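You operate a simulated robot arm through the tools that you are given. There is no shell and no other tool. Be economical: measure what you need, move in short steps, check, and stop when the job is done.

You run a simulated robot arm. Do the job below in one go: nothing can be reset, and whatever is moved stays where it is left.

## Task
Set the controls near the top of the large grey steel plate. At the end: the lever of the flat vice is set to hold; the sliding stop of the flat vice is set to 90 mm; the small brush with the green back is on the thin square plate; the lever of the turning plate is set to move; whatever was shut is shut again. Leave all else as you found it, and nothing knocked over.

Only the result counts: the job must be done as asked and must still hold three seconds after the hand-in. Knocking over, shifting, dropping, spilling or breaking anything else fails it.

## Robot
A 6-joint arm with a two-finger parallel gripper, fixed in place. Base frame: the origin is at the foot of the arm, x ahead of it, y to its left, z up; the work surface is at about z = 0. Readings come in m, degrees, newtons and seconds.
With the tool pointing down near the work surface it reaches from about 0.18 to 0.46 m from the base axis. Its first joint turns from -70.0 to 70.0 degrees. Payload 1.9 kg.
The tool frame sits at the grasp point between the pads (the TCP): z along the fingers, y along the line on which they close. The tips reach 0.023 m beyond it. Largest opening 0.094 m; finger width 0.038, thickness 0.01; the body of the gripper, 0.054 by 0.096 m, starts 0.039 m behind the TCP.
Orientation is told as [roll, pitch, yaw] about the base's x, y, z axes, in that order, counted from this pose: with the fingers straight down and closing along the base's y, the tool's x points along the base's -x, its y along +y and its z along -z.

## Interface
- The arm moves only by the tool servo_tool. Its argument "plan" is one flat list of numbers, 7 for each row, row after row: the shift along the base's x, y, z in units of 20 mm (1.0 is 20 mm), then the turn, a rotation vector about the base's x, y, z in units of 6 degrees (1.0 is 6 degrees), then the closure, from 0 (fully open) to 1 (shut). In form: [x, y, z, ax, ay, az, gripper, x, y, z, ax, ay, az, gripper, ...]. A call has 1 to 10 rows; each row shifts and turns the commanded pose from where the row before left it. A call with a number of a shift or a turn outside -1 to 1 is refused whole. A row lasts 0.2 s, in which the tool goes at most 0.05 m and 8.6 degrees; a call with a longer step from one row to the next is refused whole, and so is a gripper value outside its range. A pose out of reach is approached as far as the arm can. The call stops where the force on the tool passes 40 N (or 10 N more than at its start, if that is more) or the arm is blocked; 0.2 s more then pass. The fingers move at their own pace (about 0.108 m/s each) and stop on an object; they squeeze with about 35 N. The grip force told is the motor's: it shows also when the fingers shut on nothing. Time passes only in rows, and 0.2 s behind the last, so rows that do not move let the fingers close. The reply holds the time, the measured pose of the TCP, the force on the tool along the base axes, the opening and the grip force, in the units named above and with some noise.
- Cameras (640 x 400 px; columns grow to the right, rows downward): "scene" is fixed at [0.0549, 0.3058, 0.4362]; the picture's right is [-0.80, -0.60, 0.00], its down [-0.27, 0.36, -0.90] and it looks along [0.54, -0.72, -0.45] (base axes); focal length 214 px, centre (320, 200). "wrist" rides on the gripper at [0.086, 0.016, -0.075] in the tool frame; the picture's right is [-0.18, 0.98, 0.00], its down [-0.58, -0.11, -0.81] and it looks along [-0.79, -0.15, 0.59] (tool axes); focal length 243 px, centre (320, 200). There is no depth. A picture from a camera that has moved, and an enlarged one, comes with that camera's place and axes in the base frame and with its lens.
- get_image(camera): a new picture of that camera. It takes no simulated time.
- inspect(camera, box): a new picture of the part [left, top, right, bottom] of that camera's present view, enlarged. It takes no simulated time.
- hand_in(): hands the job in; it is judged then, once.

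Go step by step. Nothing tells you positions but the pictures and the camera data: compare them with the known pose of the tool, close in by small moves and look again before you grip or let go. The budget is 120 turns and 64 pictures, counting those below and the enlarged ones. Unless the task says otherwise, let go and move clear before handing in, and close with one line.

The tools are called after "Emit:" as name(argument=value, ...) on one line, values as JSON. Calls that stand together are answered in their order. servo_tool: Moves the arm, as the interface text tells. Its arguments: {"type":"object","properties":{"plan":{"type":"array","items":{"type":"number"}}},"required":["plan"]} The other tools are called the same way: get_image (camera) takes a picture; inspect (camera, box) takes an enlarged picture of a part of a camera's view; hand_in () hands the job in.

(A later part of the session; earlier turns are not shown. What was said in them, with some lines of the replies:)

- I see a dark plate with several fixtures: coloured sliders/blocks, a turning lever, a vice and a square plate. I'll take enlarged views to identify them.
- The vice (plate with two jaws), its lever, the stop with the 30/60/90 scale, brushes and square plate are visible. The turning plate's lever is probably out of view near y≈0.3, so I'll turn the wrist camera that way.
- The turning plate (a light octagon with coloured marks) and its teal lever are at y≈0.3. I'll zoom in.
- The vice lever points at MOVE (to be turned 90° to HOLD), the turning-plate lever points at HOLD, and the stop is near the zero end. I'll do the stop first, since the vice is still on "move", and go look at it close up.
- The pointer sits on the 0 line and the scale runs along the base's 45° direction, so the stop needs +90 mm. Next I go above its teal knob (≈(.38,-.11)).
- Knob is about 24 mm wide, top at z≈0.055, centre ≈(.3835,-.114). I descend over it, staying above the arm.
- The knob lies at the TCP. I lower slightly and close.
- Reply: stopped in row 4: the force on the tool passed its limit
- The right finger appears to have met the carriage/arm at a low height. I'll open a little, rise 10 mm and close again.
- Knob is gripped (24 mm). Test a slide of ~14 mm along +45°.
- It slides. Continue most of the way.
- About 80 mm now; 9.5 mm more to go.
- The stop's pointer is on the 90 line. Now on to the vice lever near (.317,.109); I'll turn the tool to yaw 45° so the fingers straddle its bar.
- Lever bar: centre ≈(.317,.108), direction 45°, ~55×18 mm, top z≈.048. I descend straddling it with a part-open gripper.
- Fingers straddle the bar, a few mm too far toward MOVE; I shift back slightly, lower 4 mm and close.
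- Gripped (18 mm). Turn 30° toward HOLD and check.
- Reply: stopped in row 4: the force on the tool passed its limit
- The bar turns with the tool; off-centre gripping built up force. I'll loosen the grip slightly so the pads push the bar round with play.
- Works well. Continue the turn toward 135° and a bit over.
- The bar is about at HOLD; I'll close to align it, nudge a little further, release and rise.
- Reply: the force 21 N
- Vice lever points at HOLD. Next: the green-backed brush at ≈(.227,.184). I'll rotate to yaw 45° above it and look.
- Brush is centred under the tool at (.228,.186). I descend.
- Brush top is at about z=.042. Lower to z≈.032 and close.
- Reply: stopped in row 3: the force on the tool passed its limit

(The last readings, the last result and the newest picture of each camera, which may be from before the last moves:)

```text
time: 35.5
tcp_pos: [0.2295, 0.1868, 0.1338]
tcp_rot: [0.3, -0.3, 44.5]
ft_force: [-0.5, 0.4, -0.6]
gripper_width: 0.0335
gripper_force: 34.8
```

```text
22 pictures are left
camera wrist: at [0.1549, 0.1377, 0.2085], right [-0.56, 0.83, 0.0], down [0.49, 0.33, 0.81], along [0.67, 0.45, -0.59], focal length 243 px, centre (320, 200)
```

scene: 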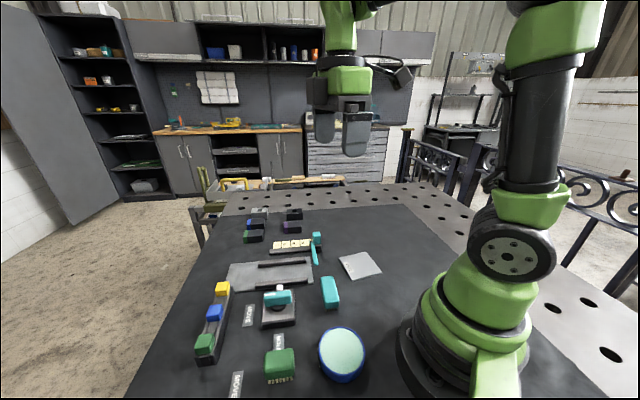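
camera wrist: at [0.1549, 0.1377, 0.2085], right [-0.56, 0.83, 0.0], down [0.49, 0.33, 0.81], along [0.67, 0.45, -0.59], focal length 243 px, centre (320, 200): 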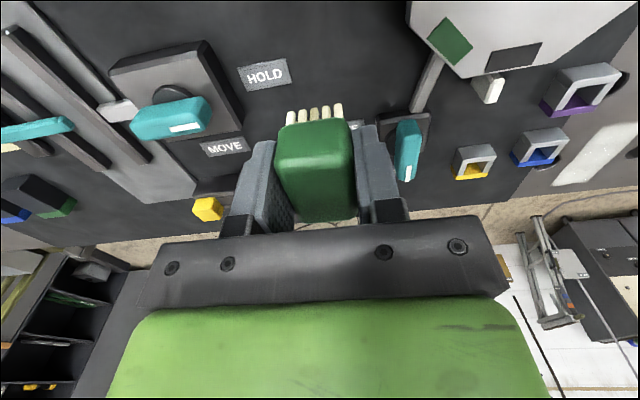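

Brush is held. The square plate's centre is ≈(.241,-.127); carry it over at height.

Emit:
servo_tool(plan=[0, -0.2, 0.6, 0, 0, 0, 0.9, 0, -0.5, 0.3, 0, 0, 0, 0.9, 0, -0.9, 0, 0, 0, 0, 0.9, 0, -0.9, 0, 0, 0, 0, 0.9, 0, -0.9, 0, 0, 0, 0, 0.9, 0, -0.9, 0, 0, 0, 0, 0.9, 0, -0.9, 0, 0, 0, 0, 0.9, 0, -0.9, 0, 0, 0, 0, 0.9, 0, -0.9, 0, 0, 0, 0, 0.9, 0, -0.9, 0, 0, 0, 0, 0.9])

Emit:
servo_tool(plan=[0.1, -0.9, 0, 0, 0, 0, 0.9, 0.1, -0.9, 0, 0, 0, 0, 0.9, 0.1, -0.9, 0, 0, 0, 0, 0.9, 0.1, -0.9, 0, 0, 0, 0, 0.9, 0.1, -0.9, 0, 0, 0, 0, 0.9, 0, -0.9, 0, 0, 0, 0, 0.9, 0, -0.9, 0, 0, 0, 0, 0.9, 0, -0.9, 0, 0, 0, 0, 0.9, 0, -0.6, -0.5, 0, 0, 0, 0.9, 0, 0, -0.5, 0, 0, 0, 0.9])

Emit:
get_image(camera="wrist")

Emit:
inspect(camera="scene", box=[300, 200, 428, 280])

```text
time: 37.7
tcp_pos: [0.2275, 0.0278, 0.1499]
tcp_rot: [0.2, -0.2, 44.6]
ft_force: [0.0, -0.2, -1.1]
gripper_width: 0.0333
gripper_force: 35.2
```

```text
time: 39.9
tcp_pos: [0.2389, -0.129, 0.1318]
tcp_rot: [0.2, -0.2, 44.6]
ft_force: [1.3, -0.5, -0.5]
gripper_width: 0.0332
gripper_force: 35.2
```

```text
21 pictures are left
camera wrist: at [0.1648, -0.1773, 0.2068], right [-0.56, 0.83, 0.0], down [0.49, 0.33, 0.81], along [0.67, 0.45, -0.59], focal length 243 px, centre (320, 200)
```

wrist: 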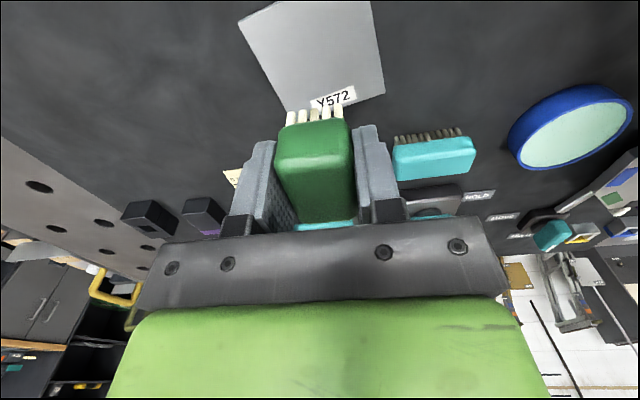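

```text
5.00 times, centred on (364, 240) of scene
camera zoom: at [0.0549, 0.3058, 0.4362], right [-0.8, -0.6, 0.0], down [-0.27, 0.36, -0.9], along [0.54, -0.72, -0.45], focal length 1072 px, centre (100, 0)
```

zoom: 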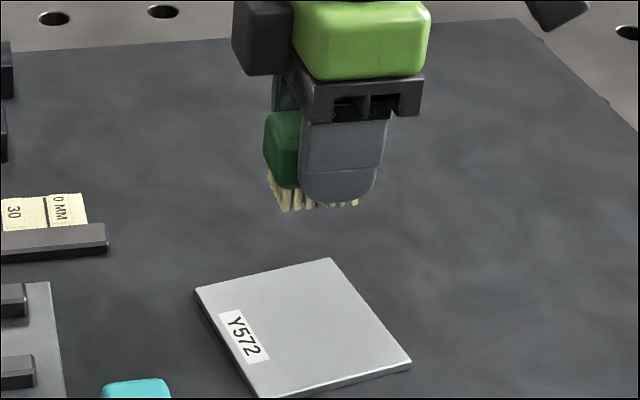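

Plate centre confirmed (.241,-.1265); the brush hangs ~12 mm ahead of the TCP, so I shift back a little while lowering.

Emit:
servo_tool(plan=[-0.2, -0.18, -0.6, 0, 0, 0, 0.9, -0.17, -0.18, -0.7, 0, 0, 0, 0.9, 0, 0, -0.8, 0, 0, 0, 0.9, 0, 0, -0.8, 0, 0, 0, 0.9, 0, 0, -0.8, 0, 0, 0, 0.9])

Emit:
inspect(camera="scene", box=[300, 210, 428, 290])

```text
time: 41.1
tcp_pos: [0.2316, -0.1354, 0.0587]
tcp_rot: [0.1, -0.2, 44.7]
ft_force: [0.0, 0.3, -0.4]
gripper_width: 0.0333
gripper_force: 35.0
```

```text
5.00 times, centred on (364, 250) of scene
camera zoom: at [0.0549, 0.3058, 0.4362], right [-0.8, -0.6, 0.0], down [-0.27, 0.36, -0.9], along [0.54, -0.72, -0.45], focal length 1072 px, centre (100, -50)
```

zoom: 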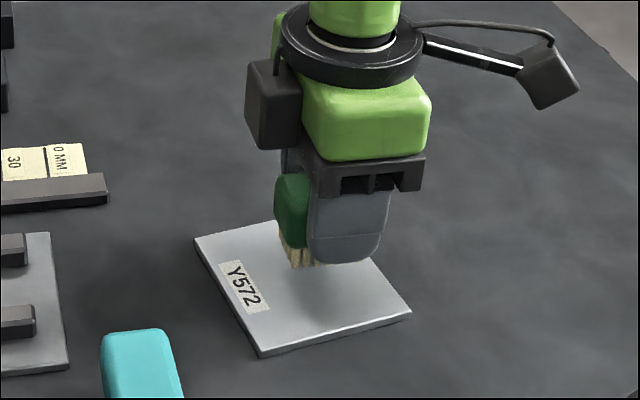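

Emit:
servo_tool(plan=[0, 0, -0.25, 0, 0, 0, 0.9, 0, 0, -0.25, 0, 0, 0, 0.9, 0, 0, 0, 0, 0, 0, 0.9])

Emit:
inspect(camera="scene", box=[340, 230, 400, 268])

```text
time: 41.9
tcp_pos: [0.2303, -0.1362, 0.0472]
tcp_rot: [0.1, -0.2, 44.6]
ft_force: [0.7, -1.0, 0.6]
gripper_width: 0.0333
gripper_force: 35.0
```

```text
10.53 times, centred on (370, 249) of scene
camera zoom: at [0.0549, 0.3058, 0.4362], right [-0.8, -0.6, 0.0], down [-0.27, 0.36, -0.9], along [0.54, -0.72, -0.45], focal length 2258 px, centre (-206, -316)
```

zoom: 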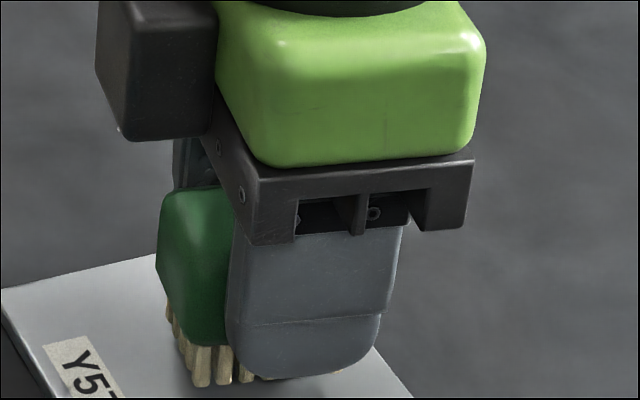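

Nearly there; lower by 2 mm steps watching the force.

Emit:
servo_tool(plan=[0, 0, -0.12, 0, 0, 0, 0.9, 0, 0, 0, 0, 0, 0, 0.9])

Emit:
servo_tool(plan=[0, 0, -0.12, 0, 0, 0, 0.9, 0, 0, 0, 0, 0, 0, 0.9])

Emit:
servo_tool(plan=[0, 0, -0.1, 0, 0, 0, 0.9, 0, 0, 0, 0, 0, 0, 0.9])

```text
time: 42.5
tcp_pos: [0.2305, -0.1369, 0.0451]
tcp_rot: [0.2, -0.3, 44.6]
ft_force: [-1.0, 1.1, -0.1]
gripper_width: 0.0332
gripper_force: 34.9
```

```text
time: 43.1
tcp_pos: [0.2316, -0.137, 0.0427]
tcp_rot: [0.2, -0.2, 44.7]
ft_force: [0.0, 0.0, -0.3]
gripper_width: 0.0331
gripper_force: 35.1
```

```text
time: 43.7
tcp_pos: [0.2307, -0.1368, 0.0417]
tcp_rot: [0.0, -0.2, 44.6]
ft_force: [-8.6, -0.3, 34.3]
gripper_width: 0.0331
gripper_force: 35.5
```

Contact. I ease up 1 mm, open, and rise.

Emit:
servo_tool(plan=[0, 0, 0.06, 0, 0, 0, 0.9, 0, 0, 0, 0, 0, 0, 0.5, 0, 0, 0, 0, 0, 0, 0.3, 0, 0, 0.4, 0, 0, 0, 0.3, 0, 0, 0.9, 0, 0, 0, 0.3, 0, 0, 0.9, 0, 0, 0, 0.3, 0, 0, 0.9, 0, 0, 0, 0.3, 0, 0, 0.9, 0, 0, 0, 0.3, 0, 0, 0.9, 0, 0, 0, 0.3])

Emit:
inspect(camera="scene", box=[300, 210, 428, 290])

```text
time: 45.7
tcp_pos: [0.231, -0.1365, 0.1385]
tcp_rot: [0.3, -0.2, 44.7]
ft_force: [0.2, -0.2, -1.1]
gripper_width: 0.0659
gripper_force: 0.1
```

```text
5.00 times, centred on (364, 250) of scene
camera zoom: at [0.0549, 0.3058, 0.4362], right [-0.8, -0.6, 0.0], down [-0.27, 0.36, -0.9], along [0.54, -0.72, -0.45], focal length 1072 px, centre (100, -50)
```

zoom: 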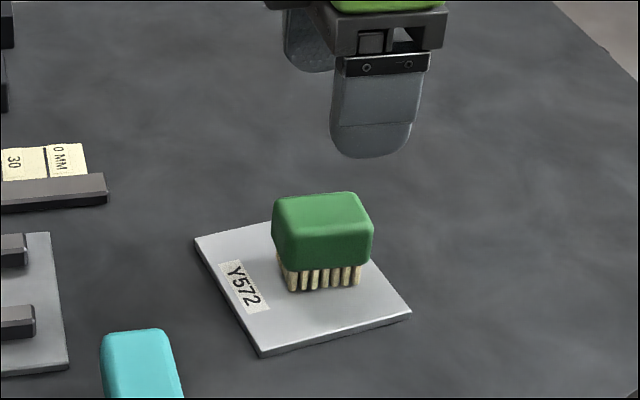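

Brush stands on the square plate. Now travel to the turning plate's lever near (.238,.29).

Emit:
servo_tool(plan=[0, 0.5, 0.8, 0, 0, 0, 0.3, 0, 0.95, 0.2, 0, 0, 0, 0, 0, 0.95, 0, 0, 0, 0, 0, 0, 0.95, 0, 0, 0, 0, 0, 0, 0.95, 0, 0, 0, 0, 0, 0, 0.95, 0, 0, 0, 0, 0, 0, 0.95, 0, 0, 0, 0, 0, 0, 0.95, 0, 0, 0, 0, 0, 0, 0.95, 0, 0, 0, 0, 0, 0, 0.95, 0, 0, 0, 0, 0])

Emit:
servo_tool(plan=[0, 0.95, 0, 0, 0, 0, 0, 0, 0.95, 0, 0, 0, 0, 0, 0, 0.95, 0, 0, 0, 0, 0, 0, 0.95, 0, 0, 0, 0, 0, 0, 0.95, 0, 0, 0, 0, 0, 0, 0.95, 0, 0, 0, 0, 0, 0, 0.95, 0, 0, 0, 0, 0, 0.1, 0.95, 0, 0, 0, 0, 0, 0.1, 0.95, 0, 0, 0, 0, 0, 0.1, 0.95, 0, 0, 0, 0, 0])

Emit:
servo_tool(plan=[0, 0.95, 0, 0, 0, 0, 0, 0, 0.95, 0, 0, 0, 0, 0])

Emit:
get_image(camera="wrist")

```text
time: 47.9
tcp_pos: [0.2325, 0.0455, 0.1584]
tcp_rot: [0.3, -0.2, 44.6]
ft_force: [-0.5, 0.3, 0.1]
gripper_width: 0.0939
gripper_force: 0.0
```

```text
time: 50.1
tcp_pos: [0.2389, 0.236, 0.1592]
tcp_rot: [0.0, -0.2, 44.7]
ft_force: [0.1, -0.4, -0.1]
gripper_width: 0.094
gripper_force: 0.1
```

```text
time: 50.7
tcp_pos: [0.2354, 0.2744, 0.1601]
tcp_rot: [0.0, -0.1, 44.7]
ft_force: [-0.3, 0.7, 0.4]
gripper_width: 0.094
gripper_force: 0.0
```

```text
16 pictures are left
camera wrist: at [0.1624, 0.2253, 0.2358], right [-0.56, 0.83, 0.0], down [0.49, 0.33, 0.81], along [0.67, 0.45, -0.59], focal length 243 px, centre (320, 200)
```

wrist: 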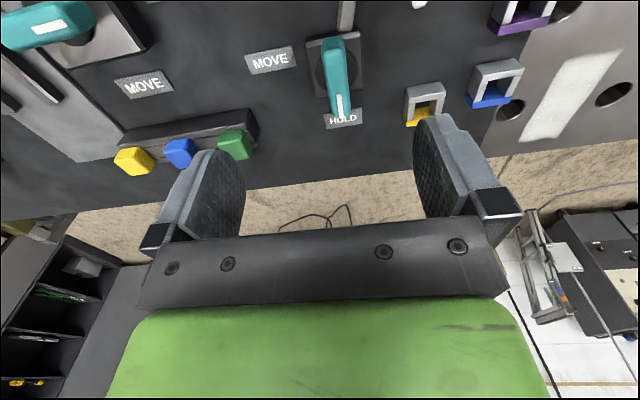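

Emit:
inspect(camera="wrist", box=[240, 10, 432, 130])

```text
3.33 times, centred on (336, 70) of wrist
camera zoom: at [0.1624, 0.2253, 0.2358], right [-0.56, 0.83, 0.0], down [0.49, 0.33, 0.81], along [0.67, 0.45, -0.59], focal length 809 px, centre (267, 633)
```

zoom: 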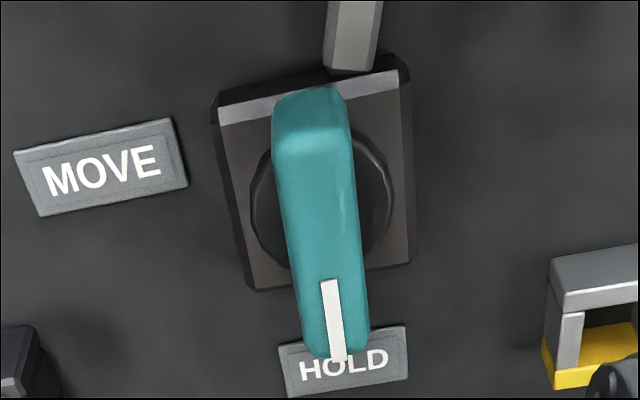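

Bar at 45°, centre ≈(.241,.295). Descend straddling it, part-open.

Emit:
servo_tool(plan=[0.14, 0.5, 0, 0, 0, 0, 0.45, 0.14, 0.52, -0.5, 0, 0, 0, 0.45, 0, 0, -0.9, 0, 0, 0, 0.45, 0, 0, -0.9, 0, 0, 0, 0.45, 0, 0, -0.9, 0, 0, 0, 0.45, 0, 0, -0.9, 0, 0, 0, 0.45, 0, 0, -0.9, 0, 0, 0, 0.45])

Emit:
get_image(camera="wrist")

```text
time: 52.3
tcp_pos: [0.2411, 0.2952, 0.0589]
tcp_rot: [0.2, -0.2, 44.6]
ft_force: [0.8, 0.1, -0.6]
gripper_width: 0.0515
gripper_force: 0.1
```

```text
14 pictures are left
camera wrist: at [0.1677, 0.2455, 0.1341], right [-0.56, 0.83, 0.0], down [0.49, 0.33, 0.81], along [0.67, 0.45, -0.59], focal length 243 px, centre (320, 200)
```

wrist: 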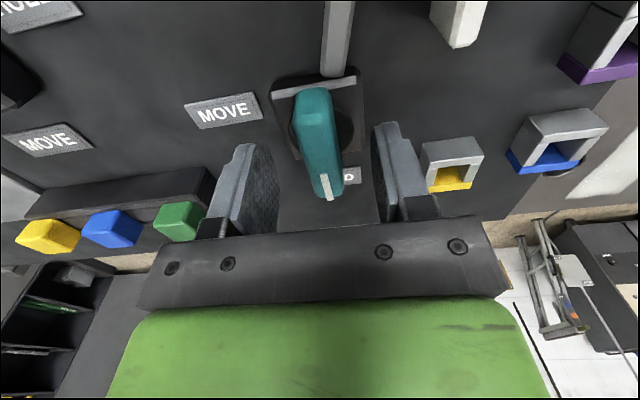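

Well centred. Lower 5 mm, close to slight play, and turn −90° to MOVE in two stages.

Emit:
servo_tool(plan=[0, 0, -0.27, 0, 0, 0, 0.6, 0, 0, 0, 0, 0, 0, 0.77, 0, 0, 0, 0, 0, 0, 0.77, 0, 0, 0, 0, 0, -1, 0.77, 0, 0, 0, 0, 0, -1, 0.77, 0, 0, 0, 0, 0, -1, 0.77, 0, 0, 0, 0, 0, -1, 0.77, 0, 0, 0, 0, 0, -1, 0.77, 0, 0, 0, 0, 0, -1, 0.77, 0, 0, 0, 0, 0, -1, 0.77])

Emit:
get_image(camera="wrist")

```text
time: 54.5
tcp_pos: [0.2416, 0.2914, 0.0551]
tcp_rot: [0.1, -0.1, 2.6]
ft_force: [-1.7, 3.3, -0.1]
gripper_width: 0.0232
gripper_force: 2.5
```

```text
13 pictures are left
camera wrist: at [0.1542, 0.306, 0.1294], right [0.14, 0.99, 0.0], down [0.58, -0.09, 0.81], along [0.8, -0.11, -0.59], focal length 243 px, centre (320, 200)
```

wrist: 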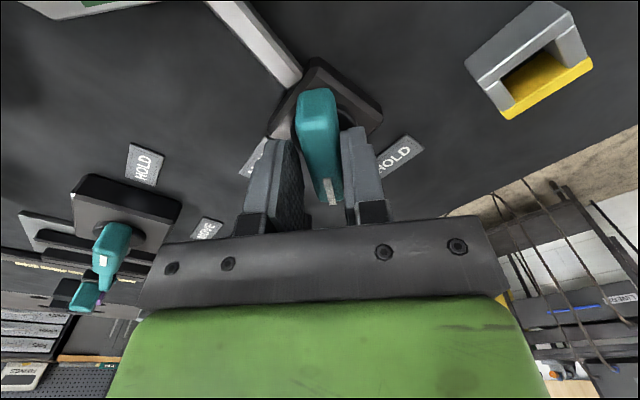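

Halfway. Continue to −45°, then close to align with a small extra nudge.

Emit:
servo_tool(plan=[0, 0, 0, 0, 0, -1, 0.77, 0, 0, 0, 0, 0, -1, 0.77, 0, 0, 0, 0, 0, -1, 0.77, 0, 0, 0, 0, 0, -1, 0.77, 0, 0, 0, 0, 0, -1, 0.77, 0, 0, 0, 0, 0, -1, 0.77, 0, 0, 0, 0, 0, -1, 0.77, 0, 0, 0, 0, 0, -1, 0.77])

Emit:
servo_tool(plan=[0, 0, 0, 0, 0, 0, 0.9, 0, 0, 0, 0, 0, 0, 0.9, 0, 0, 0, 0, 0, -0.3, 0.9])

Emit:
get_image(camera="wrist")

```text
time: 56.3
tcp_pos: [0.2425, 0.2933, 0.0546]
tcp_rot: [0.1, -0.3, -45.4]
ft_force: [0.6, -0.2, 0.6]
gripper_width: 0.0215
gripper_force: 0.0
```

```text
time: 57.1
tcp_pos: [0.2419, 0.2945, 0.0551]
tcp_rot: [0.4, -0.3, -46.7]
ft_force: [13.9, 19.4, -14.9]
gripper_width: 0.018
gripper_force: 45.2
```

```text
12 pictures are left
camera wrist: at [0.1941, 0.3693, 0.1299], right [0.84, 0.54, 0.01], down [0.31, -0.5, 0.81], along [0.44, -0.68, -0.59], focal length 243 px, centre (320, 200)
```

wrist: 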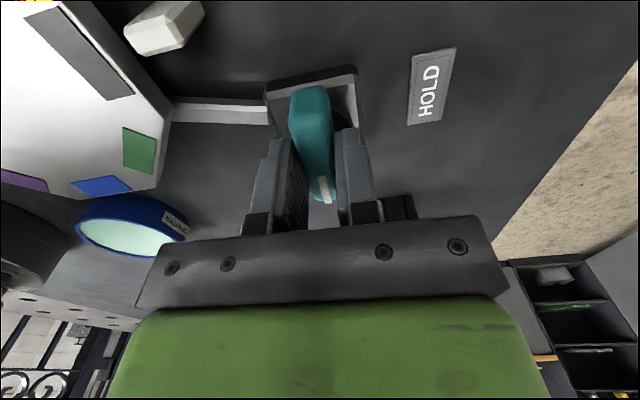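

Lever is at MOVE. Release and rise straight up, then verify everything.

Emit:
servo_tool(plan=[0, 0, 0, 0, 0, 0, 0.5, 0, 0, 0, 0, 0, 0, 0.5, 0, 0, 0.7, 0, 0, 0, 0.5, 0, 0, 0.9, 0, 0, 0, 0.5, 0, 0, 0.9, 0, 0, 0, 0.5, 0, 0, 0.9, 0, 0, 0, 0.5, 0, 0, 0.9, 0, 0, 0, 0.5, 0, 0, 0.9, 0, 0, 0, 0.5, 0, 0, 0.9, 0, 0, 0, 0.5, 0, 0, 0.9, 0, 0, 0, 0.5])

Emit:
get_image(camera="wrist")

Emit:
get_image(camera="scene")

```text
time: 59.3
tcp_pos: [0.2423, 0.2935, 0.194]
tcp_rot: [0.1, -0.1, -47.1]
ft_force: [0.4, -0.2, -0.7]
gripper_width: 0.047
gripper_force: 0.1
```

```text
11 pictures are left
camera wrist: at [0.1942, 0.3694, 0.2692], right [0.85, 0.53, 0.0], down [0.31, -0.5, 0.81], along [0.43, -0.68, -0.59], focal length 243 px, centre (320, 200)
```

wrist: 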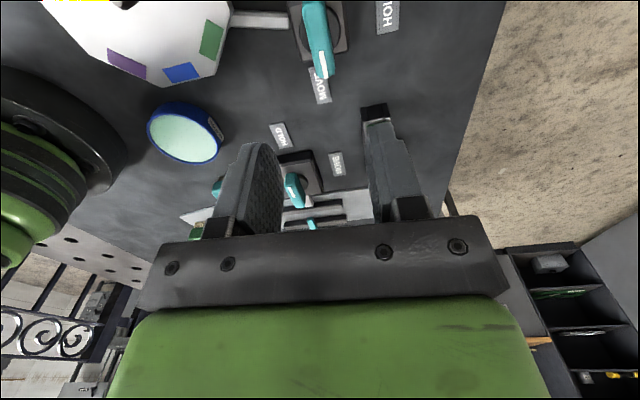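

```text
10 pictures are left
```

scene: 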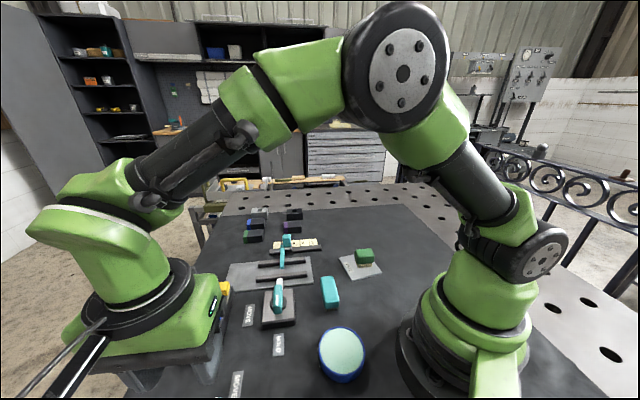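

Emit:
inspect(camera="wrist", box=[200, 0, 424, 140])

Emit:
inspect(camera="scene", box=[220, 200, 412, 320])

```text
2.86 times, centred on (312, 70) of wrist
camera zoom: at [0.1942, 0.3694, 0.2692], right [0.85, 0.53, 0.0], down [0.31, -0.5, 0.81], along [0.43, -0.68, -0.59], focal length 693 px, centre (343, 571)
```

zoom: 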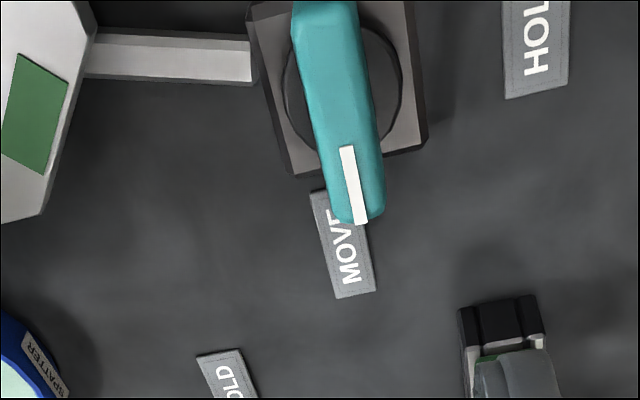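

```text
3.33 times, centred on (316, 260) of scene
camera zoom: at [0.0549, 0.3058, 0.4362], right [-0.8, -0.6, 0.0], down [-0.27, 0.36, -0.9], along [0.54, -0.72, -0.45], focal length 715 px, centre (333, 0)
```

zoom: 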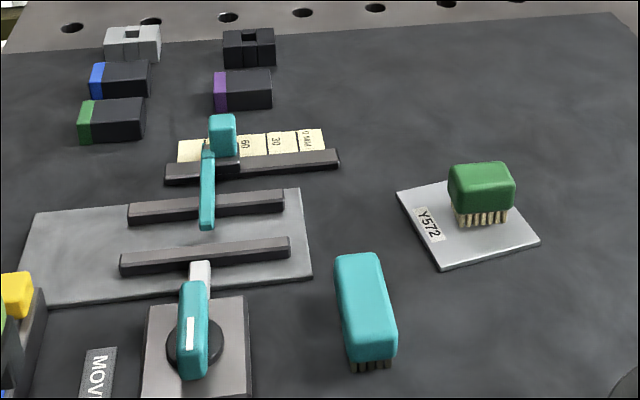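

Both levers, the stop and the brush are as asked, nothing else has been disturbed, and the arm is clear. Handing in.

Emit:
hand_in()

```text
The job is handed in.
```

The job is handed in: the vice lever is at HOLD, the stop is at 90 mm, the green-backed brush is on the square plate and the turning-plate lever is at MOVE. I opened nothing, so there was nothing to shut.
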